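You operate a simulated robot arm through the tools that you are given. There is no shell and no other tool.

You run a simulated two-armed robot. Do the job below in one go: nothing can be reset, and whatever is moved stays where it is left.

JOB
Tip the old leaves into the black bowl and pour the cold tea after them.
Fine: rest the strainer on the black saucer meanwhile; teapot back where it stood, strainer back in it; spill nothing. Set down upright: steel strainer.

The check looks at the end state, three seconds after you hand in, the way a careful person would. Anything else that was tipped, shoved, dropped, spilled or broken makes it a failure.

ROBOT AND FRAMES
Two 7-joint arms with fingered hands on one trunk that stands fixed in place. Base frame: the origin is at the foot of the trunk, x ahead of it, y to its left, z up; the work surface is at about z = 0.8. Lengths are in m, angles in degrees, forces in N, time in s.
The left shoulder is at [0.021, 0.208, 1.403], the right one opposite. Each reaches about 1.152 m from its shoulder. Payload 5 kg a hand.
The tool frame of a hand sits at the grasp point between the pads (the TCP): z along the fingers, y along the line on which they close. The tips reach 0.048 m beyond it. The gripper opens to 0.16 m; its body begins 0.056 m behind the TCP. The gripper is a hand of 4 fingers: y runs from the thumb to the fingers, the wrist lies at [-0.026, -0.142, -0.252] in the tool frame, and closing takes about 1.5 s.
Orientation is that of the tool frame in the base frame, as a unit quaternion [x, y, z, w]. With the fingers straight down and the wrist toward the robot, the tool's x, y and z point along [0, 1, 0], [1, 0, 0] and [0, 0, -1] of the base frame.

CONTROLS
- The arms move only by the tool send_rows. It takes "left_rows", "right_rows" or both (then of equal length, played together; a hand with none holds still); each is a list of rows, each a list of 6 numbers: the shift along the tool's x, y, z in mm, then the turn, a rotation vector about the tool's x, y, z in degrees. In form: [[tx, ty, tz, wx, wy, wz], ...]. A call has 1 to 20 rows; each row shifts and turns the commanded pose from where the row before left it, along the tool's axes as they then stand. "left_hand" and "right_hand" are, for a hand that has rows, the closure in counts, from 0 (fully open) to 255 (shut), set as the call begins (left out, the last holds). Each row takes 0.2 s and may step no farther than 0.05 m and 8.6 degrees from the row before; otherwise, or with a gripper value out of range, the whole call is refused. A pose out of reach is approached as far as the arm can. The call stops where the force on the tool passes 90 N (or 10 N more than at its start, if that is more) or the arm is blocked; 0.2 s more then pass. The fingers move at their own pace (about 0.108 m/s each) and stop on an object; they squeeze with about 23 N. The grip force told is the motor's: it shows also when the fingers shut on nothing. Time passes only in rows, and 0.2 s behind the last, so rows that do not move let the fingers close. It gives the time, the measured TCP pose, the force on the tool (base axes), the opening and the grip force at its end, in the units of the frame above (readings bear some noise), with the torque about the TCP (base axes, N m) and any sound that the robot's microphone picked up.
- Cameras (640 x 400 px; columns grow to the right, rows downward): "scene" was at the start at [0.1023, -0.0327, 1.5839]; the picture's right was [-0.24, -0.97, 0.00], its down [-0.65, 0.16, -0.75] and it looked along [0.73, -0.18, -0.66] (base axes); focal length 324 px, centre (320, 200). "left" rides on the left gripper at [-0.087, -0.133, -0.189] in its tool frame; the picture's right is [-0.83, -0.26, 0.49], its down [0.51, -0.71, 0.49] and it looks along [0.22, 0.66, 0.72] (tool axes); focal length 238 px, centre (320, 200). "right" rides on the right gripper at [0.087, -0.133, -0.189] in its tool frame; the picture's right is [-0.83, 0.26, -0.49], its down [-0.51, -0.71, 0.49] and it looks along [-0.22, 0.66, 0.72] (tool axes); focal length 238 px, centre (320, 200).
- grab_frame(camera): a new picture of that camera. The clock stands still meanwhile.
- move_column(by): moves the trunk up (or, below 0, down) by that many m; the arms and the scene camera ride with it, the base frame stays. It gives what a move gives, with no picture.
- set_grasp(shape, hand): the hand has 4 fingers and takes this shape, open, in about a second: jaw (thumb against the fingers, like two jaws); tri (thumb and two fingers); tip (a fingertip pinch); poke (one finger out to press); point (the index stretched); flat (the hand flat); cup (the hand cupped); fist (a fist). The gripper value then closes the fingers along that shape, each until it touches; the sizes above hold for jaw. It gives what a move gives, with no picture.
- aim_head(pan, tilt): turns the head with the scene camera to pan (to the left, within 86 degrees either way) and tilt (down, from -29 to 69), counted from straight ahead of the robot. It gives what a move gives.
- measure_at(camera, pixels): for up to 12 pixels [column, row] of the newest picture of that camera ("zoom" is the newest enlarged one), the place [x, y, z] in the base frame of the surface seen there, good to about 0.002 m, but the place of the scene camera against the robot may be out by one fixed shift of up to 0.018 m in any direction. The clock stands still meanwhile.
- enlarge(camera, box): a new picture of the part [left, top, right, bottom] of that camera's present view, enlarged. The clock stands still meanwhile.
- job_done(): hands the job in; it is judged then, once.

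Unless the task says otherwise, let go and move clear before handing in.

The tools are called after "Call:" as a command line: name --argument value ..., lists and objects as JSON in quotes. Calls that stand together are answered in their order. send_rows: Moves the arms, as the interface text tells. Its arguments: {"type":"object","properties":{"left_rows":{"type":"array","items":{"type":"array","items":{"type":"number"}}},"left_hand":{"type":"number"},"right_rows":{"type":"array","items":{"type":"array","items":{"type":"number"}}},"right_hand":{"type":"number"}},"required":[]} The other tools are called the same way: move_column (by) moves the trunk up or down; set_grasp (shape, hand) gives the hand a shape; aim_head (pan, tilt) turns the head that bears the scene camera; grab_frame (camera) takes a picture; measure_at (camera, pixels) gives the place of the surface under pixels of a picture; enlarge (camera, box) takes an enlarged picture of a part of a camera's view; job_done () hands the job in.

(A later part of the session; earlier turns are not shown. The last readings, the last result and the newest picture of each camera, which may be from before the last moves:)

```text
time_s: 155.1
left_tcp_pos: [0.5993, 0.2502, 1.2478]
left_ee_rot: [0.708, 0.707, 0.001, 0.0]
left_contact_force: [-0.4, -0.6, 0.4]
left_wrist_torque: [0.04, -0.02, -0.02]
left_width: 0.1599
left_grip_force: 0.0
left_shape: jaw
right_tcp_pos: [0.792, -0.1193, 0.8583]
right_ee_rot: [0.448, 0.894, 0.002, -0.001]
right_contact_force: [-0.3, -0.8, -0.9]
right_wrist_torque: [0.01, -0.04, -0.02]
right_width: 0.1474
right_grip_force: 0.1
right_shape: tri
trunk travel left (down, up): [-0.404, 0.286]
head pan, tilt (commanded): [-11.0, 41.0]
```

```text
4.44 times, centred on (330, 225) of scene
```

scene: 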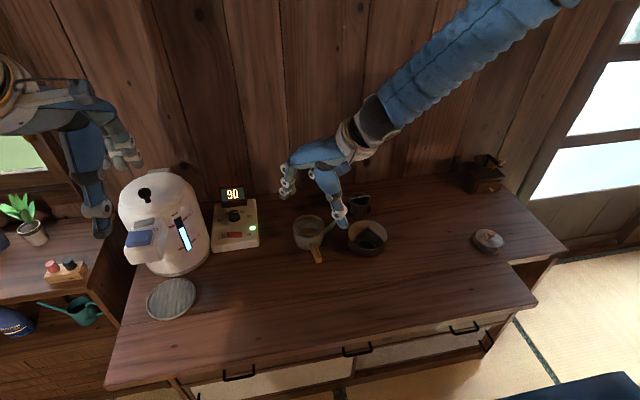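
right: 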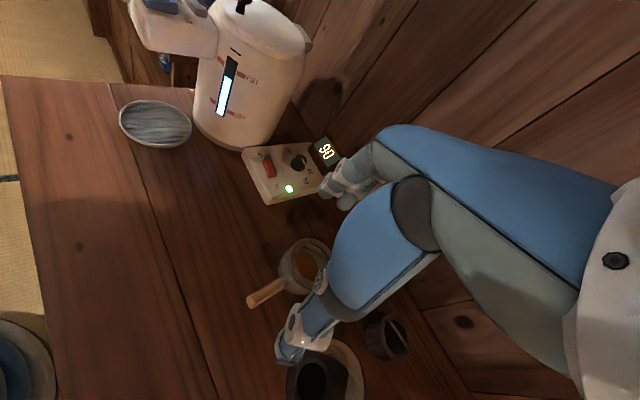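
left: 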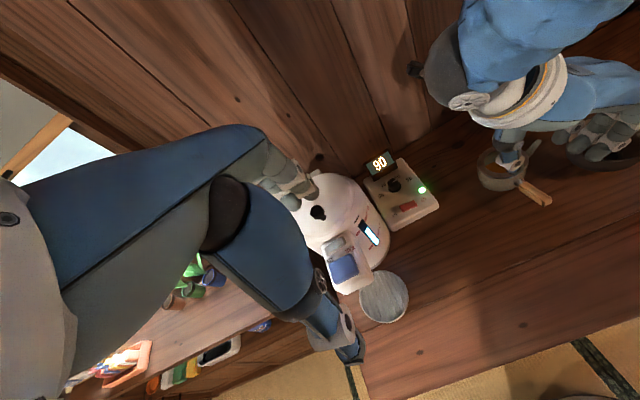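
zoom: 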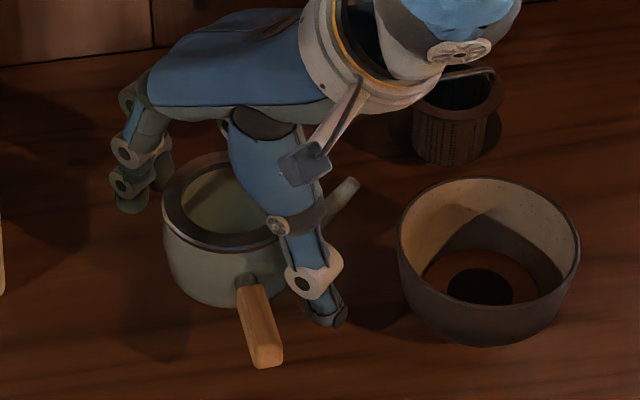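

Pot placed and released. I'll raise the hand straight up and away from it.

Call:
send_rows --right_rows '[[0, 0, -15, 0, 0, 0], [0, 0, -30, 0, 0, 0], [0, 0, -40, 0, 0, 0], [0, 0, -40, 0, 0, 0], [0, 0, -40, 0, 0, 0], [0, 0, -35, 0, 0, 0], [0, 0, 0, 0, 0, 0]]'

Call:
enlarge --camera "left" --box '[460, 70, 640, 220]'

Call:
measure_at --camera "zoom" --pixels '[[160, 218], [180, 187], [225, 172], [270, 183], [290, 210], [270, 243], [230, 258], [185, 250], [320, 290], [370, 320], [310, 165], [330, 155]]'

Call:
grab_frame --camera "scene"

```text
time_s: 156.7
left_tcp_pos: [0.6006, 0.2508, 1.2473]
left_ee_rot: [0.708, 0.706, -0.002, -0.001]
left_contact_force: [1.3, -0.9, -1.1]
left_wrist_torque: [0.06, 0.01, -0.02]
left_width: 0.1598
left_grip_force: 0.1
left_shape: jaw
right_tcp_pos: [0.7913, -0.12, 1.0597]
right_ee_rot: [0.448, 0.894, 0.003, -0.002]
right_contact_force: [-0.5, -0.6, -0.2]
right_wrist_torque: [0.04, 0.02, 0.03]
right_width: 0.1474
right_grip_force: 0.0
right_shape: tri
trunk travel left (down, up): [-0.404, 0.286]
head pan, tilt (commanded): [-11.0, 41.0]
```

```text
2.67 times, centred on (550, 145) of left
```

zoom: 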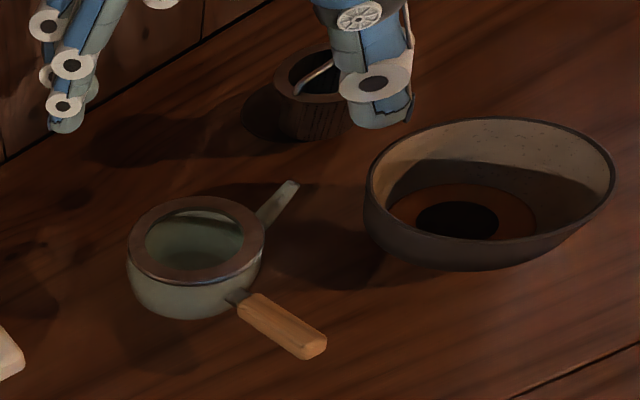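

```text
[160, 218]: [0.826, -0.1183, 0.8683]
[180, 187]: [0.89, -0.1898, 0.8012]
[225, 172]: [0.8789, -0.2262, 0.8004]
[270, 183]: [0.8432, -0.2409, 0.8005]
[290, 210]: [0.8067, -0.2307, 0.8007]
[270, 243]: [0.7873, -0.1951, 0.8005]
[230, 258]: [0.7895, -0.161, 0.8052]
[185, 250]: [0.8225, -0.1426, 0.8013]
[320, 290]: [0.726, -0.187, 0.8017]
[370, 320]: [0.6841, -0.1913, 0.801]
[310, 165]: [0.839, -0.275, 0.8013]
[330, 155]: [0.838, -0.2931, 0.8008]
```

```text
taken
```

scene: 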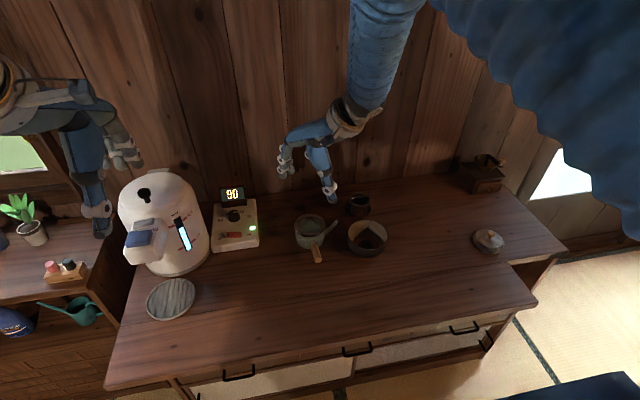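

I'll measure the pot's rim and handle precisely at its resting place.

Call:
measure_at --camera "zoom" --pixels '[[133, 238], [145, 215], [180, 202], [215, 202], [248, 216], [261, 237], [240, 262], [200, 278], [160, 273], [140, 258], [260, 310], [305, 335]]'

```text
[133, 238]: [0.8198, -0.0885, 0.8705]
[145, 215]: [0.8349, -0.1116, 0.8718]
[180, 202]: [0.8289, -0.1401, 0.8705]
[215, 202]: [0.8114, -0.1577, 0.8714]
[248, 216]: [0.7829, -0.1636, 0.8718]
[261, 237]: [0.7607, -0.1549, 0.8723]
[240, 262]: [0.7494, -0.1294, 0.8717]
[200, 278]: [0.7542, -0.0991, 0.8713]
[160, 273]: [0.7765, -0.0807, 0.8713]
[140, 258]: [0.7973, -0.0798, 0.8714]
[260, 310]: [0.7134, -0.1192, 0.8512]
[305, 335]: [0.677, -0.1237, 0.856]
```

The pot stands at (0.7915, -0.1205), within 3 mm of its original place, level and with the handle aligned. Now back to the strainer: I'll restore the hand's earlier orientation and approach it from above.

Call:
send_rows --right_rows '[[0, 0, 0, 0, 0, 8], [0, 0, 0, 0, 0, 8], [0, 0, 0, 0, 0, 8], [0, 0, 0, 0, 0, 8], [0, 0, 0, -8, 0, 0], [0, 0, 0, -8, 0, 0], [0, 0, 0, -8, 0, 0], [-32.4, 4.2, 7.35, 0, 0, 0], [-32.4, 4.2, 7.35, 0, 0, 0], [-32.4, 4.2, 7.35, 0, 0, 0], [-32.4, 4.2, 7.35, 0, 0, 0], [-32.4, 4.2, 7.35, 0, 0, 0], [-32.4, 4.2, 7.35, 0, 0, 0], [0, 0, 0, 0, 0, 0]]' --right_hand 210

Call:
enlarge --camera "right" --box '[230, 210, 380, 360]'

Call:
enlarge --camera "left" --box '[510, 50, 610, 150]'

```text
time_s: 159.7
left_tcp_pos: [0.5987, 0.2512, 1.2477]
left_ee_rot: [0.707, 0.707, -0.001, 0.001]
left_contact_force: [1.0, -0.1, -0.2]
left_wrist_torque: [-0.12, -0.02, 0.02]
left_width: 0.1595
left_grip_force: 0.0
left_shape: jaw
right_tcp_pos: [0.8433, -0.3005, 1.0195]
right_ee_rot: [0.662, 0.73, 0.134, 0.1]
right_contact_force: [-0.7, 0.1, 0.6]
right_wrist_torque: [-0.08, 0.04, -0.06]
right_width: 0.0282
right_grip_force: 0.1
right_shape: tri
right hand out of reach, approached as far as the arm can: row 5
trunk travel left (down, up): [-0.404, 0.286]
head pan, tilt (commanded): [-11.0, 41.0]
```

```text
2.67 times, centred on (305, 285) of right
```

zoom: 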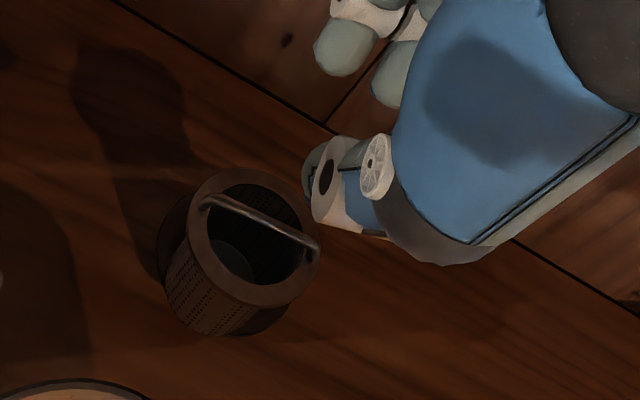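

```text
4.00 times, centred on (560, 100) of left
```

zoom: 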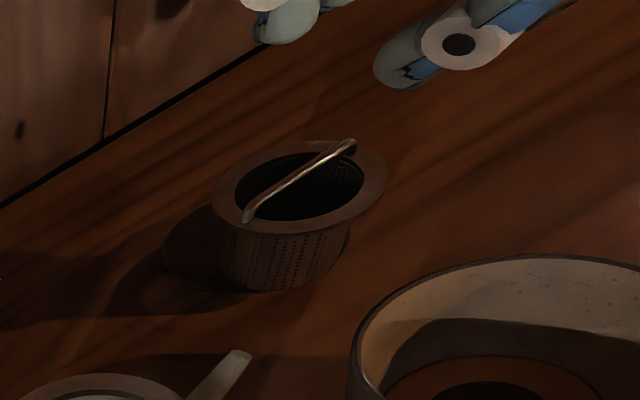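

The strainer stands upright on the saucer. The message says one row was out of reach, and the pitch is now about 19° instead of 24°. I'll hold still once to see whether it settles.

Call:
send_rows --right_rows '[[0, 0, 0, 0, 0, 0], [0, 0, 0, 0, 0, 0], [0, 0, 0, 0, 0, 0]]'

Call:
grab_frame --camera "scene"

```text
time_s: 160.5
left_tcp_pos: [0.6001, 0.25, 1.2475]
left_ee_rot: [0.708, 0.706, -0.001, 0.0]
left_contact_force: [0.4, -1.0, -0.1]
left_wrist_torque: [0.02, 0.0, 0.02]
left_width: 0.1596
left_grip_force: 0.2
left_shape: jaw
right_tcp_pos: [0.8436, -0.3025, 1.0184]
right_ee_rot: [0.662, 0.73, 0.134, 0.101]
right_contact_force: [0.0, 0.3, -0.6]
right_wrist_torque: [0.03, 0.01, 0.03]
right_width: 0.0284
right_grip_force: 0.0
right_shape: tri
trunk travel left (down, up): [-0.404, 0.286]
head pan, tilt (commanded): [-11.0, 41.0]
```

```text
taken
```

scene: 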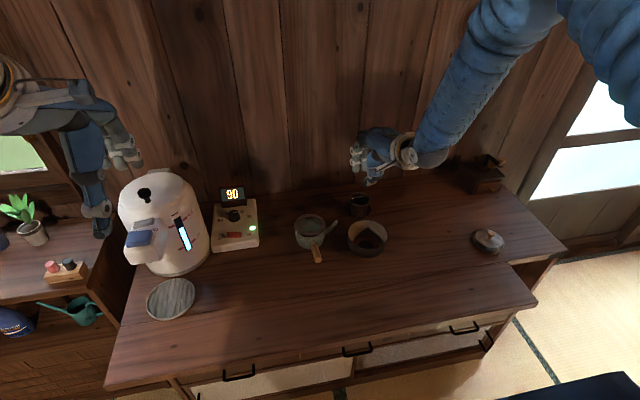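

The pose has settled about 5° short in pitch. I'll apply the exact correction, then measure the bail again.

Call:
send_rows --right_rows '[[0, 0, 0, -2.41, -0.99, 0.1], [0, 0, 0, -2.42, -0.99, 0.1], [0, 0, 0, 0, 0, 0]]'

Call:
enlarge --camera "right" --box '[230, 230, 350, 350]'

```text
time_s: 161.3
left_tcp_pos: [0.5997, 0.2503, 1.2477]
left_ee_rot: [0.708, 0.707, 0.0, 0.0]
left_contact_force: [1.1, -0.4, -0.7]
left_wrist_torque: [0.0, 0.01, 0.02]
left_width: 0.16
left_grip_force: 0.1
left_shape: jaw
right_tcp_pos: [0.844, -0.3022, 1.0186]
right_ee_rot: [0.661, 0.721, 0.153, 0.141]
right_contact_force: [-0.1, -0.1, -0.3]
right_wrist_torque: [0.03, 0.02, 0.0]
right_width: 0.0283
right_grip_force: 0.0
right_shape: tri
trunk travel left (down, up): [-0.404, 0.286]
head pan, tilt (commanded): [-11.0, 41.0]
```

```text
3.33 times, centred on (290, 290) of right
```

zoom: 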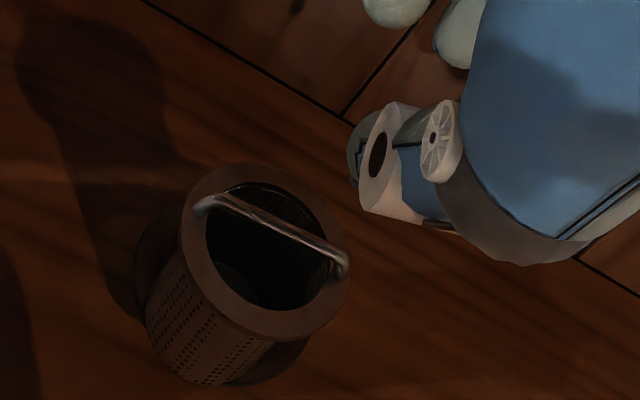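

Call:
measure_at --camera "zoom" --pixels '[[198, 205], [220, 197], [250, 212], [285, 232], [320, 252], [342, 268], [190, 225], [225, 180], [200, 280], [250, 325], [310, 320], [345, 240]]'

Call:
enlarge --camera "left" --box '[510, 70, 610, 150]'

Call:
measure_at --camera "zoom" --pixels '[[245, 170], [280, 145], [320, 115], [345, 98], [215, 150], [240, 110], [310, 92], [380, 125], [350, 165], [290, 190], [290, 245], [245, 240]]'

```text
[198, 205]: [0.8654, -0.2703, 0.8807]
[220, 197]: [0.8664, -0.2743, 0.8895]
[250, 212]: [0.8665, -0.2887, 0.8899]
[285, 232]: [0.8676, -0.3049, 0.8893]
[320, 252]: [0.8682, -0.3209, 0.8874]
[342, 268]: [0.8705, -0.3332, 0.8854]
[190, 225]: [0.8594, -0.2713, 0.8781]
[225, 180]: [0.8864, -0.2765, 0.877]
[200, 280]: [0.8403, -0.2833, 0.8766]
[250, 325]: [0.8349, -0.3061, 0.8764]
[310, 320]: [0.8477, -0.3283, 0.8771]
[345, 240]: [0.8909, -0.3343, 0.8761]
```

```text
5.00 times, centred on (560, 110) of left
```

zoom: 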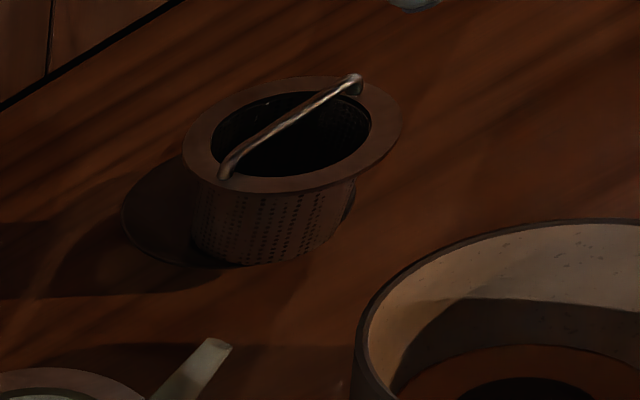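

```text
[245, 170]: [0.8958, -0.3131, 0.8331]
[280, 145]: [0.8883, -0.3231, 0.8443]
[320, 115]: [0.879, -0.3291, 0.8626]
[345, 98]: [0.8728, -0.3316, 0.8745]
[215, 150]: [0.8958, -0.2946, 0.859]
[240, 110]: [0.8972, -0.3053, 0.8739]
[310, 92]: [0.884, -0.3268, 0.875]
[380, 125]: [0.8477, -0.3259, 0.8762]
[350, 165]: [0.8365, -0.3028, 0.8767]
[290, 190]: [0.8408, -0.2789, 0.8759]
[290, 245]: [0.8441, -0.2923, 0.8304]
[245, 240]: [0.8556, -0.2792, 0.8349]
```

The strainer has shifted: its bail is now centred at (0.8685, -0.302, z≈0.8875), so my retreat dragged it about 2 cm toward the robot. It stands upright but near the saucer's edge, so I must not press on its near lip. I'll use a flatter 10° pitch with a wider 24 mm opening, which keeps the thumb above the flange.

Call:
send_rows --right_rows '[[0, 0, 0, 7, 0, 0], [0, 0, 0, 7, 0, 0], [-0.6, 0.4, 23, 0, 0, 0], [-0.6, 0.4, 23, 0, 0, 0], [-0.6, 0.4, 23, 0, 0, 0], [0, 0, 0, 0, 0, 0]]' --right_hand 217

Call:
enlarge --camera "right" --box '[250, 210, 350, 310]'

Call:
enlarge --camera "left" --box '[520, 70, 600, 140]'

```text
time_s: 162.7
left_tcp_pos: [0.5983, 0.2506, 1.2485]
left_ee_rot: [0.708, 0.707, 0.0, 0.0]
left_contact_force: [-0.5, 0.5, 0.6]
left_wrist_torque: [-0.01, -0.05, 0.01]
left_width: 0.1599
left_grip_force: 0.0
left_shape: jaw
right_tcp_pos: [0.8574, -0.3042, 0.9499]
right_ee_rot: [0.674, 0.734, 0.065, 0.059]
right_contact_force: [0.5, 1.0, 0.1]
right_wrist_torque: [-0.03, -0.06, -0.03]
right_width: 0.0243
right_grip_force: 0.1
right_shape: tri
trunk travel left (down, up): [-0.404, 0.286]
head pan, tilt (commanded): [-11.0, 41.0]
```

```text
4.00 times, centred on (300, 260) of right
```

zoom: 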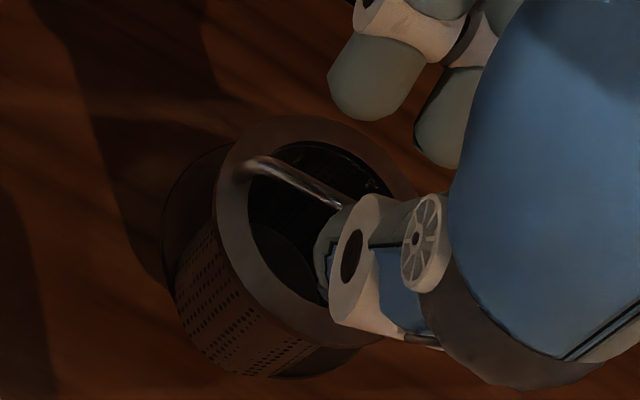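

```text
5.71 times, centred on (560, 105) of left
```

zoom: 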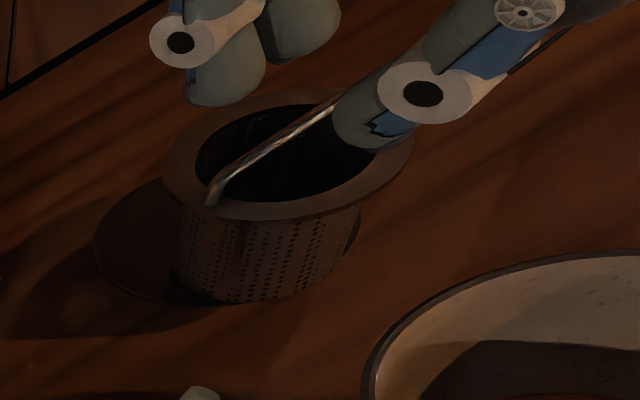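

Good side view. I'll measure the bail and both tips once more before descending.

Call:
measure_at --camera "zoom" --pixels '[[212, 192], [240, 167], [280, 137], [320, 108], [340, 135], [375, 150], [350, 145], [205, 103], [235, 100], [290, 60], [180, 165], [300, 215]]'

Call:
enlarge --camera "right" --box '[250, 210, 350, 310]'

Call:
measure_at --camera "zoom" --pixels '[[245, 165], [275, 170], [310, 187], [335, 203], [325, 270], [330, 300], [360, 115], [390, 115], [440, 160], [225, 190], [250, 300], [330, 350]]'

```text
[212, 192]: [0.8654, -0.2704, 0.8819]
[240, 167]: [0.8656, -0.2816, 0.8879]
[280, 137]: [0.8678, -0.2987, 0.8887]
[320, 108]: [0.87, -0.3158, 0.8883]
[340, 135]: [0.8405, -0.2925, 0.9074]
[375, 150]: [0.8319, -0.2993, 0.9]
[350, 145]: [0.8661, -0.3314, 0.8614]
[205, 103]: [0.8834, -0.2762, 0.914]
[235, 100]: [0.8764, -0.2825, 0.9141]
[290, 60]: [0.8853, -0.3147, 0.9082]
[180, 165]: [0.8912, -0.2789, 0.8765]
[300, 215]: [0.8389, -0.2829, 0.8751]
```

```text
4.00 times, centred on (300, 260) of right
```

zoom: 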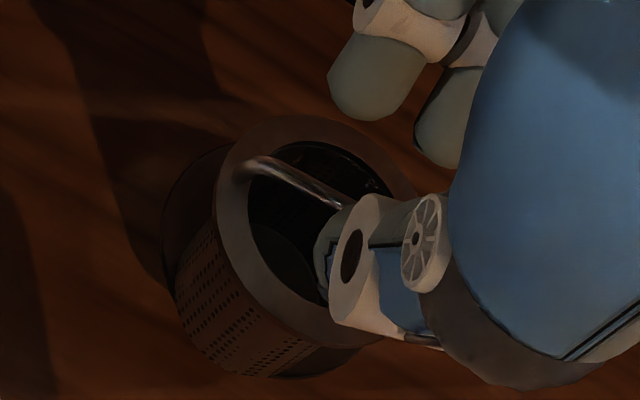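

```text
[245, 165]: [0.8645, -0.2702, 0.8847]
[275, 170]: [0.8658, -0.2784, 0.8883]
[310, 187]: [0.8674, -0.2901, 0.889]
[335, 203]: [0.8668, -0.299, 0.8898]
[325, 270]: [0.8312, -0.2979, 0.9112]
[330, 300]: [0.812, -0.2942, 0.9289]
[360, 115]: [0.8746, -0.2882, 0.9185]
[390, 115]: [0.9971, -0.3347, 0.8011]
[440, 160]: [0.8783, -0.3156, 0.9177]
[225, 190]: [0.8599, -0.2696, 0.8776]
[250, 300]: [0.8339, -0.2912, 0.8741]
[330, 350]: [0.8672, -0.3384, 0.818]
```

The bail grasp would press on the near lip, which overhangs the saucer's edge, so it's risky here. Since the strainer now stands free, I'll instead hold it from outside, with three fingertips under its flange. I'll raise, open to 0.10 m and recentre.

Call:
send_rows --right_rows '[[0, 0, -20, 0, 0, 0], [0, 0, -25, 0, 0, 0], [0, 0, 0, 5, 0, 0], [0, 0, 0, 0, 0, 0], [0, 0, 0, 0, 0, 0]]' --right_hand 96

Call:
enlarge --camera "left" --box '[500, 40, 620, 150]'

Call:
enlarge --camera "right" --box '[230, 200, 380, 350]'

```text
time_s: 163.9
left_tcp_pos: [0.5992, 0.2497, 1.2466]
left_ee_rot: [0.708, 0.707, 0.0, 0.0]
left_contact_force: [0.3, 0.0, 0.2]
left_wrist_torque: [0.03, 0.04, -0.03]
left_width: 0.1598
left_grip_force: 0.2
left_shape: jaw
right_tcp_pos: [0.8516, -0.3031, 0.9948]
right_ee_rot: [0.675, 0.736, 0.033, 0.03]
right_contact_force: [0.5, 0.6, -0.4]
right_wrist_torque: [-0.02, 0.03, -0.05]
right_width: 0.0992
right_grip_force: 0.0
right_shape: tri
trunk travel left (down, up): [-0.404, 0.286]
head pan, tilt (commanded): [-11.0, 41.0]
```

```text
3.64 times, centred on (560, 95) of left
```

zoom: 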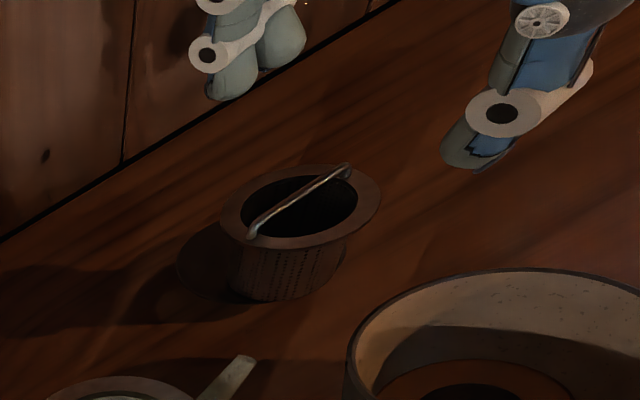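

```text
2.67 times, centred on (305, 275) of right
```

zoom: 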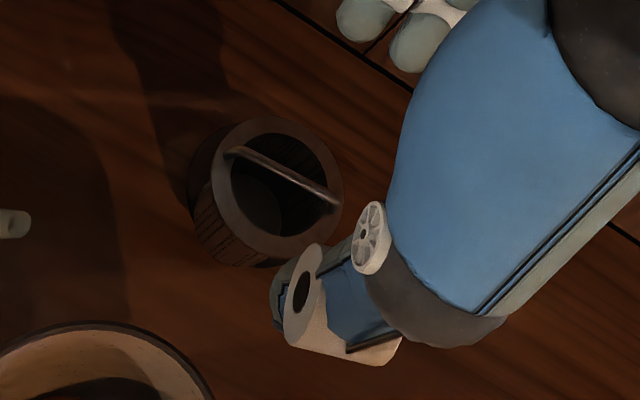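

The jaws straddle the strainer with good margins. I'll lower until the tips are just above the flange level, then check.

Call:
send_rows --right_rows '[[0, 2.3, 21.8, 0, 0, 0], [0, 2.3, 21.8, 0, 0, 0], [0, 2.2, 18, 0, 0, 0], [0, 0, 0, 0, 0, 0]]'

Call:
enlarge --camera "left" --box '[510, 60, 610, 150]'

Call:
enlarge --camera "right" --box '[240, 200, 360, 320]'

```text
time_s: 164.9
left_tcp_pos: [0.5986, 0.2512, 1.2482]
left_ee_rot: [0.707, 0.707, 0.0, 0.0]
left_contact_force: [0.0, 0.1, 0.1]
left_wrist_torque: [0.01, -0.03, -0.01]
left_width: 0.1597
left_grip_force: 0.2
left_shape: jaw
right_tcp_pos: [0.8604, -0.3022, 0.9343]
right_ee_rot: [0.676, 0.736, 0.032, 0.029]
right_contact_force: [0.0, 0.0, -0.1]
right_wrist_torque: [-0.03, 0.0, 0.0]
right_width: 0.0994
right_grip_force: 0.1
right_shape: tri
trunk travel left (down, up): [-0.404, 0.286]
head pan, tilt (commanded): [-11.0, 41.0]
```

```text
4.44 times, centred on (560, 105) of left
```

zoom: 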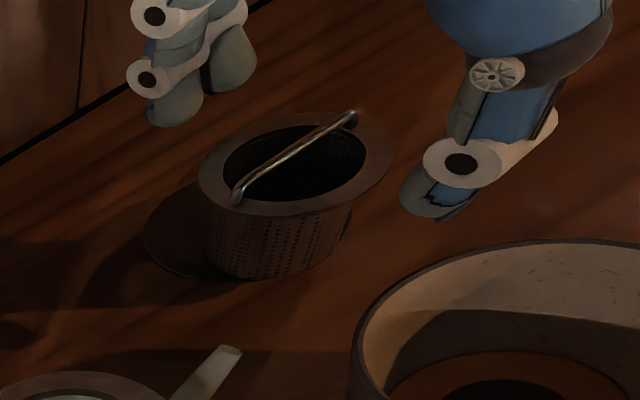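

```text
3.33 times, centred on (300, 260) of right
```

zoom: 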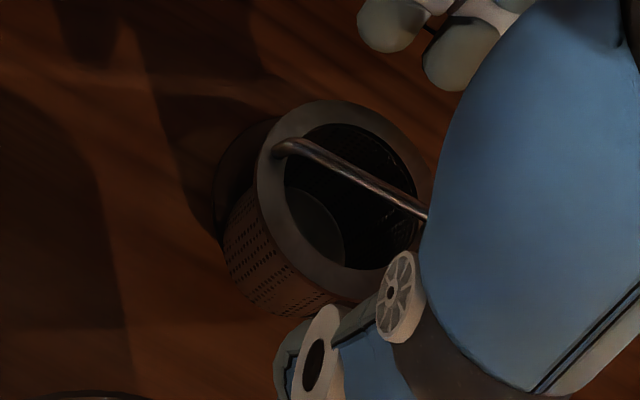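

I'll shift 3.5 mm to centre and lower so the tips sit a few millimetres below the flange.

Call:
send_rows --right_rows '[[0, 3.5, 8, 0, 0, 0], [0, 0, 8, 0, 0, 0], [0, 0, 7, 0, 0, 0], [0, 0, 0, 0, 0, 0]]'

Call:
enlarge --camera "left" --box '[510, 60, 610, 150]'

Call:
measure_at --camera "zoom" --pixels '[[175, 145], [165, 148], [195, 140], [400, 225], [415, 235], [435, 235], [240, 195], [350, 118], [215, 190], [385, 150], [270, 265], [230, 260]]'

```text
time_s: 165.9
left_tcp_pos: [0.5992, 0.2505, 1.2471]
left_ee_rot: [0.707, 0.707, 0.0, 0.0]
left_contact_force: [-0.7, -0.6, -0.9]
left_wrist_torque: [-0.03, -0.02, 0.0]
left_width: 0.1598
left_grip_force: 0.0
left_shape: jaw
right_tcp_pos: [0.867, -0.3005, 0.9111]
right_ee_rot: [0.676, 0.736, 0.032, 0.03]
right_contact_force: [0.5, 0.4, 0.0]
right_wrist_torque: [-0.06, -0.03, -0.01]
right_width: 0.0996
right_grip_force: 0.1
right_shape: tri
trunk travel left (down, up): [-0.404, 0.286]
head pan, tilt (commanded): [-11.0, 41.0]
```

```text
4.44 times, centred on (560, 105) of left
```

zoom: 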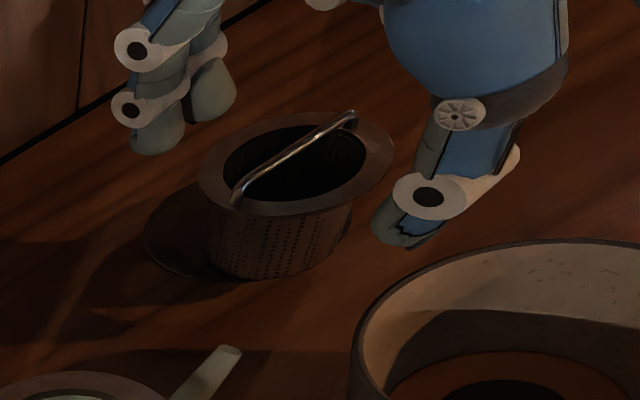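

```text
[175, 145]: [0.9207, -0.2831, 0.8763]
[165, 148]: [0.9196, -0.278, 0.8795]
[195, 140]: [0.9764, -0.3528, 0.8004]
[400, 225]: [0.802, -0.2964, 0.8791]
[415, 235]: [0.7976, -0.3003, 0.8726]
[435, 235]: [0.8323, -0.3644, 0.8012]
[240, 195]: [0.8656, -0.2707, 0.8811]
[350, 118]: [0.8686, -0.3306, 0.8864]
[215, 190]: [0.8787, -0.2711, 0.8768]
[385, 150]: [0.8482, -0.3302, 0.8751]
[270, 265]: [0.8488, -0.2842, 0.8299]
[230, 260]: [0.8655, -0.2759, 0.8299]
```

The tips are around flange height and centred within 3 mm. I'll correct that and close in stages.

Call:
send_rows --right_rows '[[-1, -3, 1, 0, 0, 0], [0, 0, 0, 0, 0, 0], [0, 0, 0, 0, 0, 0]]' --right_hand 132

Call:
enlarge --camera "left" --box '[510, 60, 610, 150]'

Call:
send_rows --right_rows '[[0, 0, 0, 0, 0, 0], [0, 0, 0, 0, 0, 0], [0, 0, 0, 0, 0, 0], [0, 0, 0, 0, 0, 0]]' --right_hand 255

Call:
enlarge --camera "left" --box '[510, 60, 610, 150]'

Call:
enlarge --camera "right" --box '[240, 200, 360, 320]'

```text
time_s: 166.7
left_tcp_pos: [0.5987, 0.2503, 1.2479]
left_ee_rot: [0.707, 0.707, 0.001, 0.0]
left_contact_force: [-0.7, -0.1, 0.1]
left_wrist_torque: [0.03, 0.0, 0.01]
left_width: 0.1598
left_grip_force: 0.1
left_shape: jaw
right_tcp_pos: [0.8661, -0.3022, 0.91]
right_ee_rot: [0.676, 0.736, 0.032, 0.03]
right_contact_force: [0.6, -0.3, -0.6]
right_wrist_torque: [0.03, 0.0, -0.01]
right_width: 0.0777
right_grip_force: 0.1
right_shape: tri
trunk travel left (down, up): [-0.404, 0.286]
head pan, tilt (commanded): [-11.0, 41.0]
```

```text
4.44 times, centred on (560, 105) of left
```

zoom: 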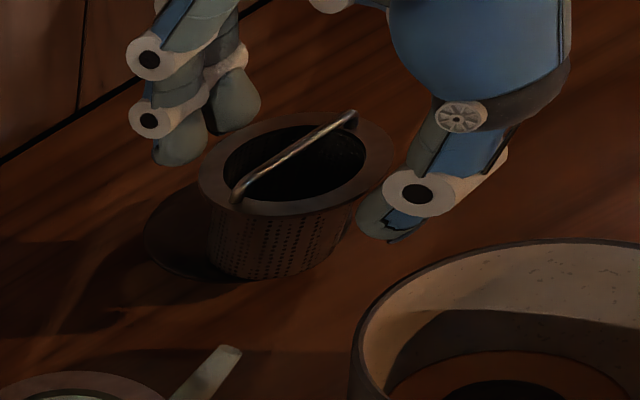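

```text
time_s: 167.7
left_tcp_pos: [0.6001, 0.2506, 1.2488]
left_ee_rot: [0.707, 0.707, 0.0, 0.0]
left_contact_force: [0.1, -0.8, 0.6]
left_wrist_torque: [0.01, 0.0, -0.01]
left_width: 0.1598
left_grip_force: 0.0
left_shape: jaw
right_tcp_pos: [0.865, -0.3027, 0.9109]
right_ee_rot: [0.676, 0.736, 0.032, 0.029]
right_contact_force: [0.1, 0.9, 2.9]
right_wrist_torque: [0.01, -0.09, -0.01]
right_width: 0.0626
right_grip_force: 22.9
right_shape: tri
trunk travel left (down, up): [-0.404, 0.286]
head pan, tilt (commanded): [-11.0, 41.0]
```

```text
4.44 times, centred on (560, 105) of left
```

zoom: 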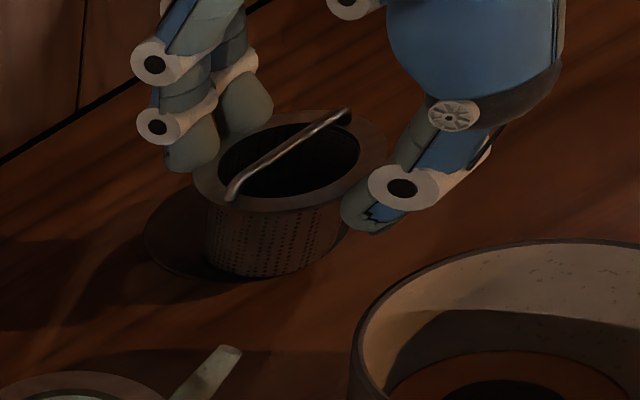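

```text
3.33 times, centred on (300, 260) of right
```

zoom: 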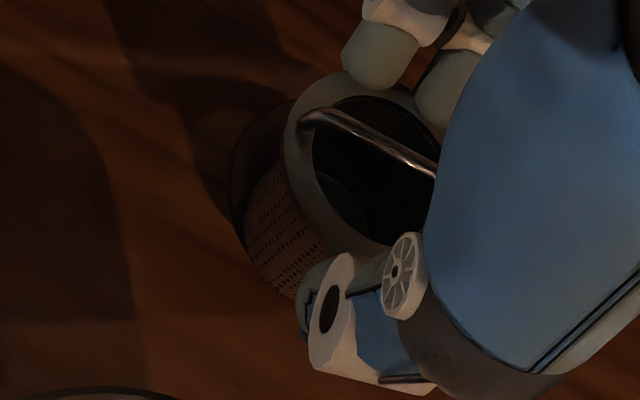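

The three tips hold the strainer by its flange (w=0.063, 23 N) and it's still upright. I'll lift slowly.

Call:
send_rows --right_rows '[[0, 0.3, -3, 0, 0, 0], [0, 0.3, -3, 0, 0, 0], [0, 0.4, -4, 0, 0, 0], [0, 0.4, -5, 0, 0, 0], [0, 0, 0, 0, 0, 0]]'

Call:
enlarge --camera "left" --box '[510, 60, 610, 150]'

Call:
measure_at --camera "zoom" --pixels '[[230, 190], [290, 150], [340, 115], [200, 185], [240, 210], [310, 205], [365, 175], [375, 145], [220, 255], [260, 270], [310, 260], [170, 250]]'

```text
time_s: 168.9
left_tcp_pos: [0.5998, 0.2501, 1.2473]
left_ee_rot: [0.707, 0.707, 0.0, 0.0]
left_contact_force: [-0.2, 1.0, -1.0]
left_wrist_torque: [-0.03, 0.02, 0.0]
left_width: 0.1598
left_grip_force: 0.0
left_shape: jaw
right_tcp_pos: [0.8652, -0.3029, 0.9228]
right_ee_rot: [0.676, 0.736, 0.032, 0.029]
right_contact_force: [0.1, -0.1, -1.2]
right_wrist_torque: [-0.01, 0.0, 0.03]
right_width: 0.0625
right_grip_force: 23.0
right_shape: tri
trunk travel left (down, up): [-0.404, 0.286]
head pan, tilt (commanded): [-11.0, 41.0]
```

```text
4.44 times, centred on (560, 105) of left
```

zoom: 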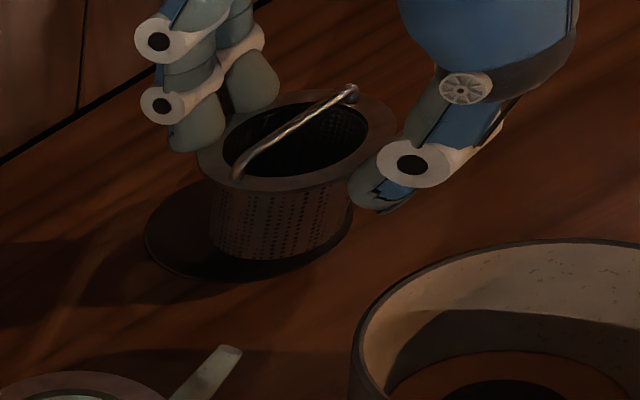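

```text
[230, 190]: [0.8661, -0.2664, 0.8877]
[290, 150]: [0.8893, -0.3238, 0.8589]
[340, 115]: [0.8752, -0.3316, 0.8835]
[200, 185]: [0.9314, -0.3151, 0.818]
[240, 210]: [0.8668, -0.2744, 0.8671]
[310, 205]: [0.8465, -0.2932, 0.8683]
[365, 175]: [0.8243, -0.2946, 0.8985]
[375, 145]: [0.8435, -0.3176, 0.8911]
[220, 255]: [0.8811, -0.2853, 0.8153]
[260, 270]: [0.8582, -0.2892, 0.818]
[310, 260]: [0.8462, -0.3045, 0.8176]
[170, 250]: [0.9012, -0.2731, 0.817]
```

The strainer lifted cleanly off the saucer (now visible beneath it). I'll raise it further and measure its centre relative to the hand.

Call:
send_rows --right_rows '[[0, 0.9, -10, 0, 0, 0], [0, 1.3, -15, 0, 0, 0], [0, 1.3, -15, 0, 0, 0], [0, 1.3, -15, 0, 0, 0], [0, 1.3, -15, 0, 0, 0], [0, 0.9, -10, 0, 0, 0], [0, 0, 0, 0, 0, 0]]'

Call:
enlarge --camera "right" --box '[240, 190, 360, 320]'

Call:
measure_at --camera "zoom" --pixels '[[295, 150], [305, 120], [335, 90], [285, 190], [300, 225], [330, 255], [305, 118], [350, 125], [400, 150], [430, 170], [250, 250], [285, 290]]'

Call:
enlarge --camera "left" --box '[510, 40, 610, 150]'

```text
time_s: 170.5
left_tcp_pos: [0.6002, 0.2497, 1.249]
left_ee_rot: [0.707, 0.707, 0.0, 0.0]
left_contact_force: [0.5, -0.3, -0.3]
left_wrist_torque: [-0.03, -0.01, -0.01]
left_width: 0.1601
left_grip_force: 0.0
left_shape: jaw
right_tcp_pos: [0.8646, -0.3044, 1.0032]
right_ee_rot: [0.675, 0.736, 0.032, 0.03]
right_contact_force: [0.3, 0.4, -1.1]
right_wrist_torque: [-0.03, 0.01, 0.03]
right_width: 0.0623
right_grip_force: 23.1
right_shape: tri
trunk travel left (down, up): [-0.404, 0.286]
head pan, tilt (commanded): [-11.0, 41.0]
```

```text
3.08 times, centred on (300, 255) of right
```

zoom: 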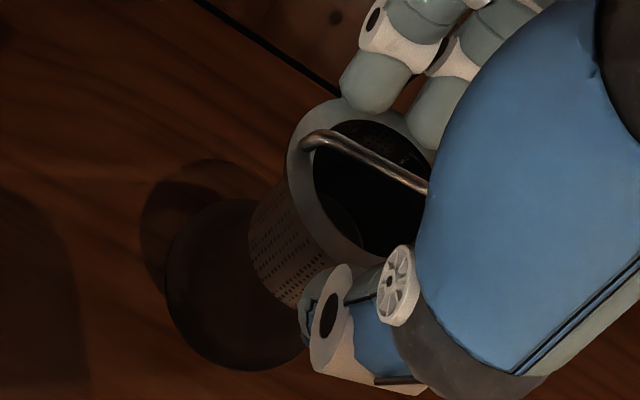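

```text
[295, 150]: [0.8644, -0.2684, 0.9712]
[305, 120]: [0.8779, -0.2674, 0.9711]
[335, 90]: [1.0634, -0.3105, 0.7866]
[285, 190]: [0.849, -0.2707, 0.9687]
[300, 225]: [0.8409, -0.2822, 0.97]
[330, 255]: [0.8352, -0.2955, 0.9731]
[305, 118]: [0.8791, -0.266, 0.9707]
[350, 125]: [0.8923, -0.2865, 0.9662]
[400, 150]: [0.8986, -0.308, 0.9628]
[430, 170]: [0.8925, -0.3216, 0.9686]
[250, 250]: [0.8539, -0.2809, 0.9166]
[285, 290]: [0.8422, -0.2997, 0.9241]
```

```text
3.64 times, centred on (560, 95) of left
```

zoom: 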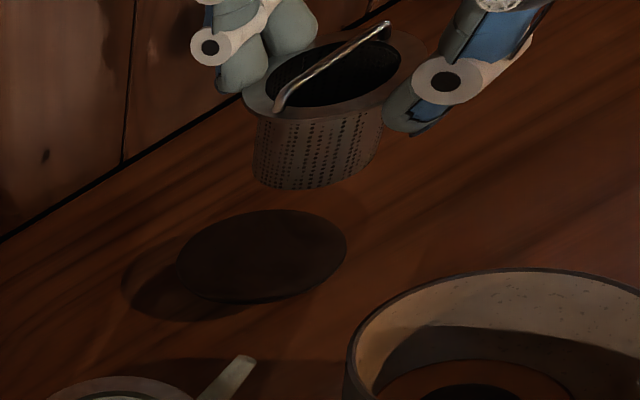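

Both the strainer and the empty saucer are well visible. I'll measure the flange ring, the bail and the saucer.

Call:
measure_at --camera "zoom" --pixels '[[246, 95], [258, 78], [410, 45], [424, 62], [400, 92], [360, 108], [310, 115], [265, 112], [278, 100], [330, 62], [380, 30], [300, 188]]'

Call:
measure_at --camera "zoom" --pixels '[[182, 265], [343, 245], [265, 213], [255, 298], [215, 228], [315, 222], [205, 290], [320, 280]]'

```text
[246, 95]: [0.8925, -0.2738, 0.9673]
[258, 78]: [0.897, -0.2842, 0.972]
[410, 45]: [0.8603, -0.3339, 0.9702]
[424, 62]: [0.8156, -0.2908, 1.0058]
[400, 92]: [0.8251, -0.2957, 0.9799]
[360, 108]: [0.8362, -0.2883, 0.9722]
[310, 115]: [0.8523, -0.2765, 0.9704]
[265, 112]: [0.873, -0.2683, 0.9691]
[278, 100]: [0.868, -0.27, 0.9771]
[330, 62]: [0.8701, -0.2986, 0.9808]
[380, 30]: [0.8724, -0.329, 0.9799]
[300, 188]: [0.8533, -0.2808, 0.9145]
```

```text
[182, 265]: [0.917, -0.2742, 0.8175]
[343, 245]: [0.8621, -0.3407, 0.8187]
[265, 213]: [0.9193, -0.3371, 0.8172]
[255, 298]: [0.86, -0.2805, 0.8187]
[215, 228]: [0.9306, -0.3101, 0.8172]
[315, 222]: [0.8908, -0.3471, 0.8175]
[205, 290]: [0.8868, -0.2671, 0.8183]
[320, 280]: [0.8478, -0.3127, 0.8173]
```

The saucer is within 3 mm of where it was, and the strainer hangs level, its axis about (+5, +3) mm from the TCP. I'll carry it over the pot.

Call:
send_rows --right_rows '[[9, -3, -0.3, 0, 0, 0], [17, -5.6, -0.5, 0, 0, 0], [19, -6.3, -0.5, 0, 0, 0], [19, -6.3, -0.5, 0, 0, 0], [19, -6.3, -0.5, 0, 0, 0], [19, -6.3, -0.5, 0, 0, 0], [19, -6.3, -0.5, 0, 0, 0], [19, -6.3, -0.5, 0, 0, 0], [19, -6.3, -0.5, 0, 0, 0], [17, -5.6, -0.5, 0, 0, 0], [11, -3.5, -0.5, 0, 0, 0], [0, 0, 0, 0, 0, 0]]'

Call:
enlarge --camera "left" --box '[440, 70, 580, 200]'

Call:
enlarge --camera "right" --box '[210, 190, 370, 350]'

Call:
enlarge --camera "scene" --box '[260, 160, 400, 270]'

```text
time_s: 173.1
left_tcp_pos: [0.5996, 0.2496, 1.2476]
left_ee_rot: [0.707, 0.707, 0.0, 0.0]
left_contact_force: [-0.4, -0.3, 0.1]
left_wrist_torque: [0.03, 0.0, 0.04]
left_width: 0.1596
left_grip_force: 0.0
left_shape: jaw
right_tcp_pos: [0.7889, -0.1211, 1.0053]
right_ee_rot: [0.675, 0.736, 0.032, 0.03]
right_contact_force: [0.5, 0.8, 0.2]
right_wrist_torque: [0.03, 0.04, 0.02]
right_width: 0.0623
right_grip_force: 22.8
right_shape: tri
trunk travel left (down, up): [-0.404, 0.286]
head pan, tilt (commanded): [-11.0, 41.0]
```

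```text
3.08 times, centred on (510, 135) of left
```

zoom: 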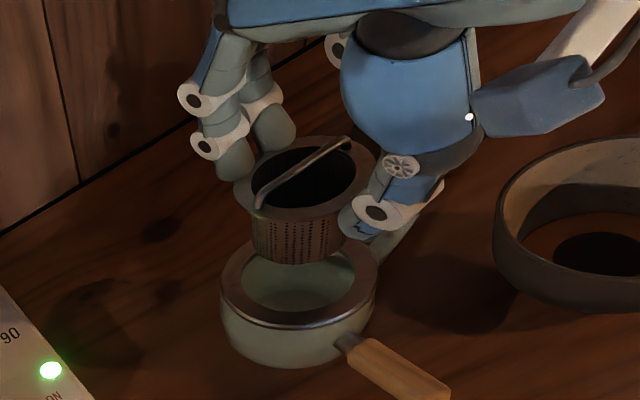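

```text
2.50 times, centred on (290, 270) of right
```

zoom: 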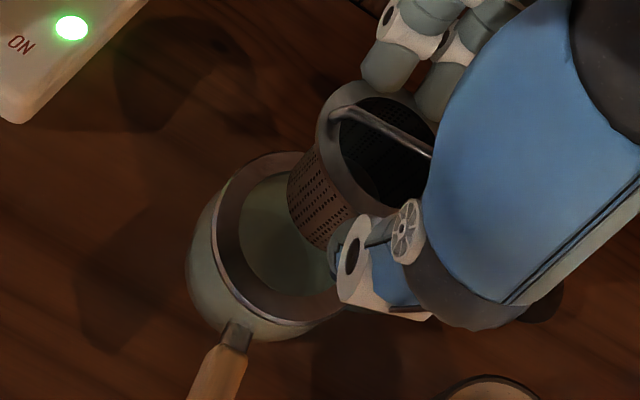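

```text
3.64 times, centred on (330, 215) of scene
```

zoom: 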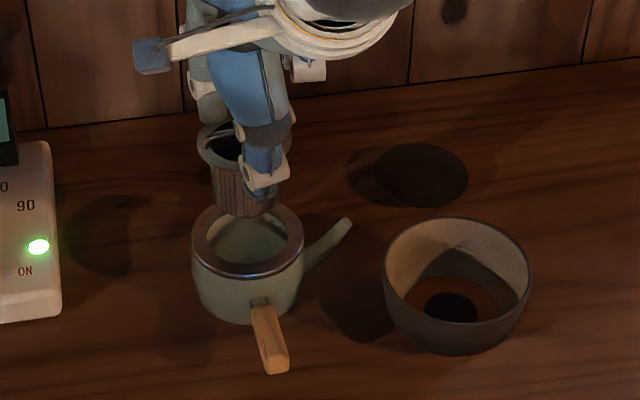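

The strainer is right above the pot. I'll measure both carefully in the left view to align the basket with the opening.

Call:
enlarge --camera "left" --box '[470, 100, 570, 190]'

```text
4.44 times, centred on (520, 145) of left
```

zoom: 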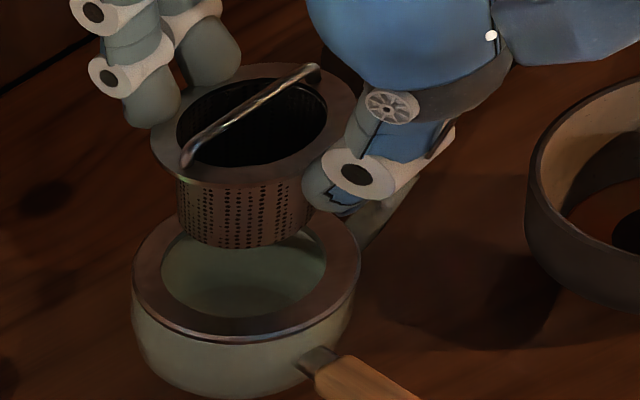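

Call:
measure_at --camera "zoom" --pixels '[[155, 145], [165, 165], [200, 182], [250, 185], [295, 175], [350, 100], [345, 85], [185, 155], [250, 105], [310, 72], [183, 232], [230, 243]]'

Call:
measure_at --camera "zoom" --pixels '[[137, 280], [145, 255], [165, 235], [355, 250], [345, 290], [310, 318], [250, 335], [190, 325], [150, 305], [340, 225], [275, 238], [300, 225]]'

```text
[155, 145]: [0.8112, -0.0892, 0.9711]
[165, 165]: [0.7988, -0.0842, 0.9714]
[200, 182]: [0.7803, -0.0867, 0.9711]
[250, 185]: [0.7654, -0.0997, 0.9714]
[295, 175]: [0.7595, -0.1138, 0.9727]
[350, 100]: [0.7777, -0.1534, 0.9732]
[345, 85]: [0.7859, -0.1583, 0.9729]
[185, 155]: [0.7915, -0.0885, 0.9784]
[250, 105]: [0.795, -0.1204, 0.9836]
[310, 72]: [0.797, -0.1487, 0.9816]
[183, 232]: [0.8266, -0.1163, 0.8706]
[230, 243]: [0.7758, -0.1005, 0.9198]
```

```text
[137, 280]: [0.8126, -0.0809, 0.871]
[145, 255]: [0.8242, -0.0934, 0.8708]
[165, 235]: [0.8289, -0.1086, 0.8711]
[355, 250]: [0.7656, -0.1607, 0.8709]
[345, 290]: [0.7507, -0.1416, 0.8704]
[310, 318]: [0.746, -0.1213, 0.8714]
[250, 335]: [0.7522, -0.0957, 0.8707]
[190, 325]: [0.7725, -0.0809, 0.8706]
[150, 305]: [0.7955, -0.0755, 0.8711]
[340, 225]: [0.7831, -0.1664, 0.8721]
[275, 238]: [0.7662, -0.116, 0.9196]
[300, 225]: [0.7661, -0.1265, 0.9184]
```

The strainer's axis is 5 mm too far forward relative to the pot's centre. I'll correct that and lower it into the opening, watching the force.

Call:
send_rows --right_rows '[[0.4, -5, 0, 0, 0, 0], [0, 1, 12, 0, 0, 0], [0, 1.3, 14, 0, 0, 0], [0, 1.3, 14, 0, 0, 0], [0, 0, 0, 0, 0, 0]]'

Call:
enlarge --camera "left" --box '[470, 110, 570, 200]'

Call:
enlarge --camera "right" --box '[230, 190, 360, 320]'

```text
time_s: 174.3
left_tcp_pos: [0.599, 0.2501, 1.2472]
left_ee_rot: [0.707, 0.707, 0.0, 0.0]
left_contact_force: [0.0, 0.7, -0.4]
left_wrist_torque: [-0.03, 0.0, -0.03]
left_width: 0.16
left_grip_force: 0.1
left_shape: jaw
right_tcp_pos: [0.7884, -0.1197, 0.9628]
right_ee_rot: [0.675, 0.736, 0.032, 0.029]
right_contact_force: [0.6, 0.1, 0.6]
right_wrist_torque: [-0.01, 0.02, 0.03]
right_width: 0.062
right_grip_force: 22.6
right_shape: tri
trunk travel left (down, up): [-0.404, 0.286]
head pan, tilt (commanded): [-11.0, 41.0]
```

```text
4.44 times, centred on (520, 155) of left
```

zoom: 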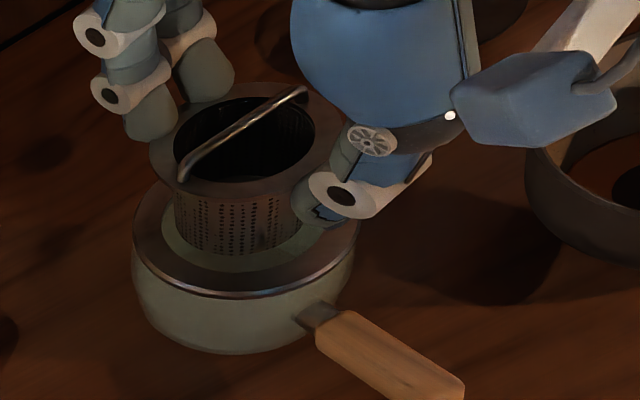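

```text
3.08 times, centred on (295, 255) of right
```

zoom: 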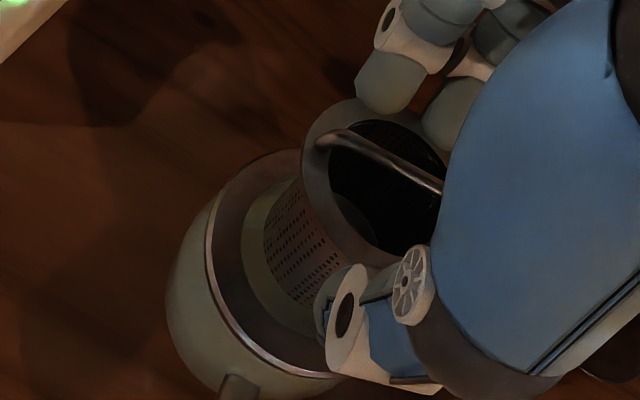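

I let the hand drift about 7 mm forward on the way down, because I used the wrong sign for the tilt compensation. The basket bottom is just at rim level with no contact. I'll shift back 5 mm and re-measure the centring.

Call:
send_rows --right_rows '[[0.4, -5, 0, 0, 0, 0], [0, 0, 0, 0, 0, 0]]'

Call:
enlarge --camera "left" --box '[470, 110, 570, 200]'

Call:
measure_at --camera "zoom" --pixels '[[150, 150], [162, 172], [200, 192], [250, 195], [290, 182], [345, 112], [180, 170], [245, 120], [300, 90], [137, 230], [150, 205], [355, 225]]'

Call:
measure_at --camera "zoom" --pixels '[[135, 235], [140, 215], [150, 265], [190, 287], [250, 293], [310, 278], [345, 250], [357, 228], [185, 245], [240, 252], [290, 240], [165, 250]]'

```text
time_s: 174.9
left_tcp_pos: [0.5994, 0.2513, 1.2475]
left_ee_rot: [0.707, 0.707, 0.001, 0.0]
left_contact_force: [0.3, -0.4, 0.5]
left_wrist_torque: [0.0, 0.0, 0.02]
left_width: 0.1597
left_grip_force: 0.1
left_shape: jaw
right_tcp_pos: [0.7837, -0.1216, 0.9614]
right_ee_rot: [0.676, 0.736, 0.033, 0.03]
right_contact_force: [-0.1, 0.0, -1.1]
right_wrist_torque: [-0.01, 0.0, 0.0]
right_width: 0.0621
right_grip_force: 23.0
right_shape: tri
trunk travel left (down, up): [-0.404, 0.286]
head pan, tilt (commanded): [-11.0, 41.0]
```

```text
4.44 times, centred on (520, 155) of left
```

zoom: 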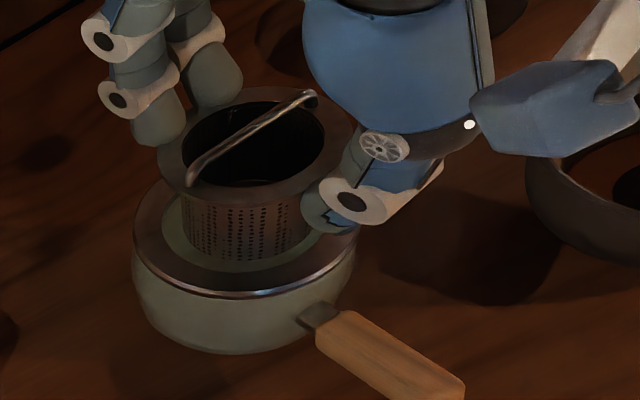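

```text
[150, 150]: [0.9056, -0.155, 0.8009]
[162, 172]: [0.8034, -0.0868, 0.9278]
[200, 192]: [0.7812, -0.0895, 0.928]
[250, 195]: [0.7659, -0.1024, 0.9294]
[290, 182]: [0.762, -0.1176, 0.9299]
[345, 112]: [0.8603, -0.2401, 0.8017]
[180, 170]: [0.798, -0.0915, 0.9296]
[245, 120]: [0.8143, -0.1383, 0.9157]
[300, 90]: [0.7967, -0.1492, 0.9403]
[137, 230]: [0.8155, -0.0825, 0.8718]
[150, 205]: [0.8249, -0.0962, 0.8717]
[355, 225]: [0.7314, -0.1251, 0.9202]
```

```text
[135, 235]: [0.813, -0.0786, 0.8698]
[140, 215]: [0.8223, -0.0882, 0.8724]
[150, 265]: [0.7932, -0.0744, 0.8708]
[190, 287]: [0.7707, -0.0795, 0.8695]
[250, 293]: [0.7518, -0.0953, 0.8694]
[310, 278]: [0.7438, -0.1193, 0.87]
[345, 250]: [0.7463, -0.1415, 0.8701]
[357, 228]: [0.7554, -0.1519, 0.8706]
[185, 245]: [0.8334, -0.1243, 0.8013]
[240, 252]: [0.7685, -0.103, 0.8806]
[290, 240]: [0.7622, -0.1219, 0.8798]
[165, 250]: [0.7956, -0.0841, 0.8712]
```

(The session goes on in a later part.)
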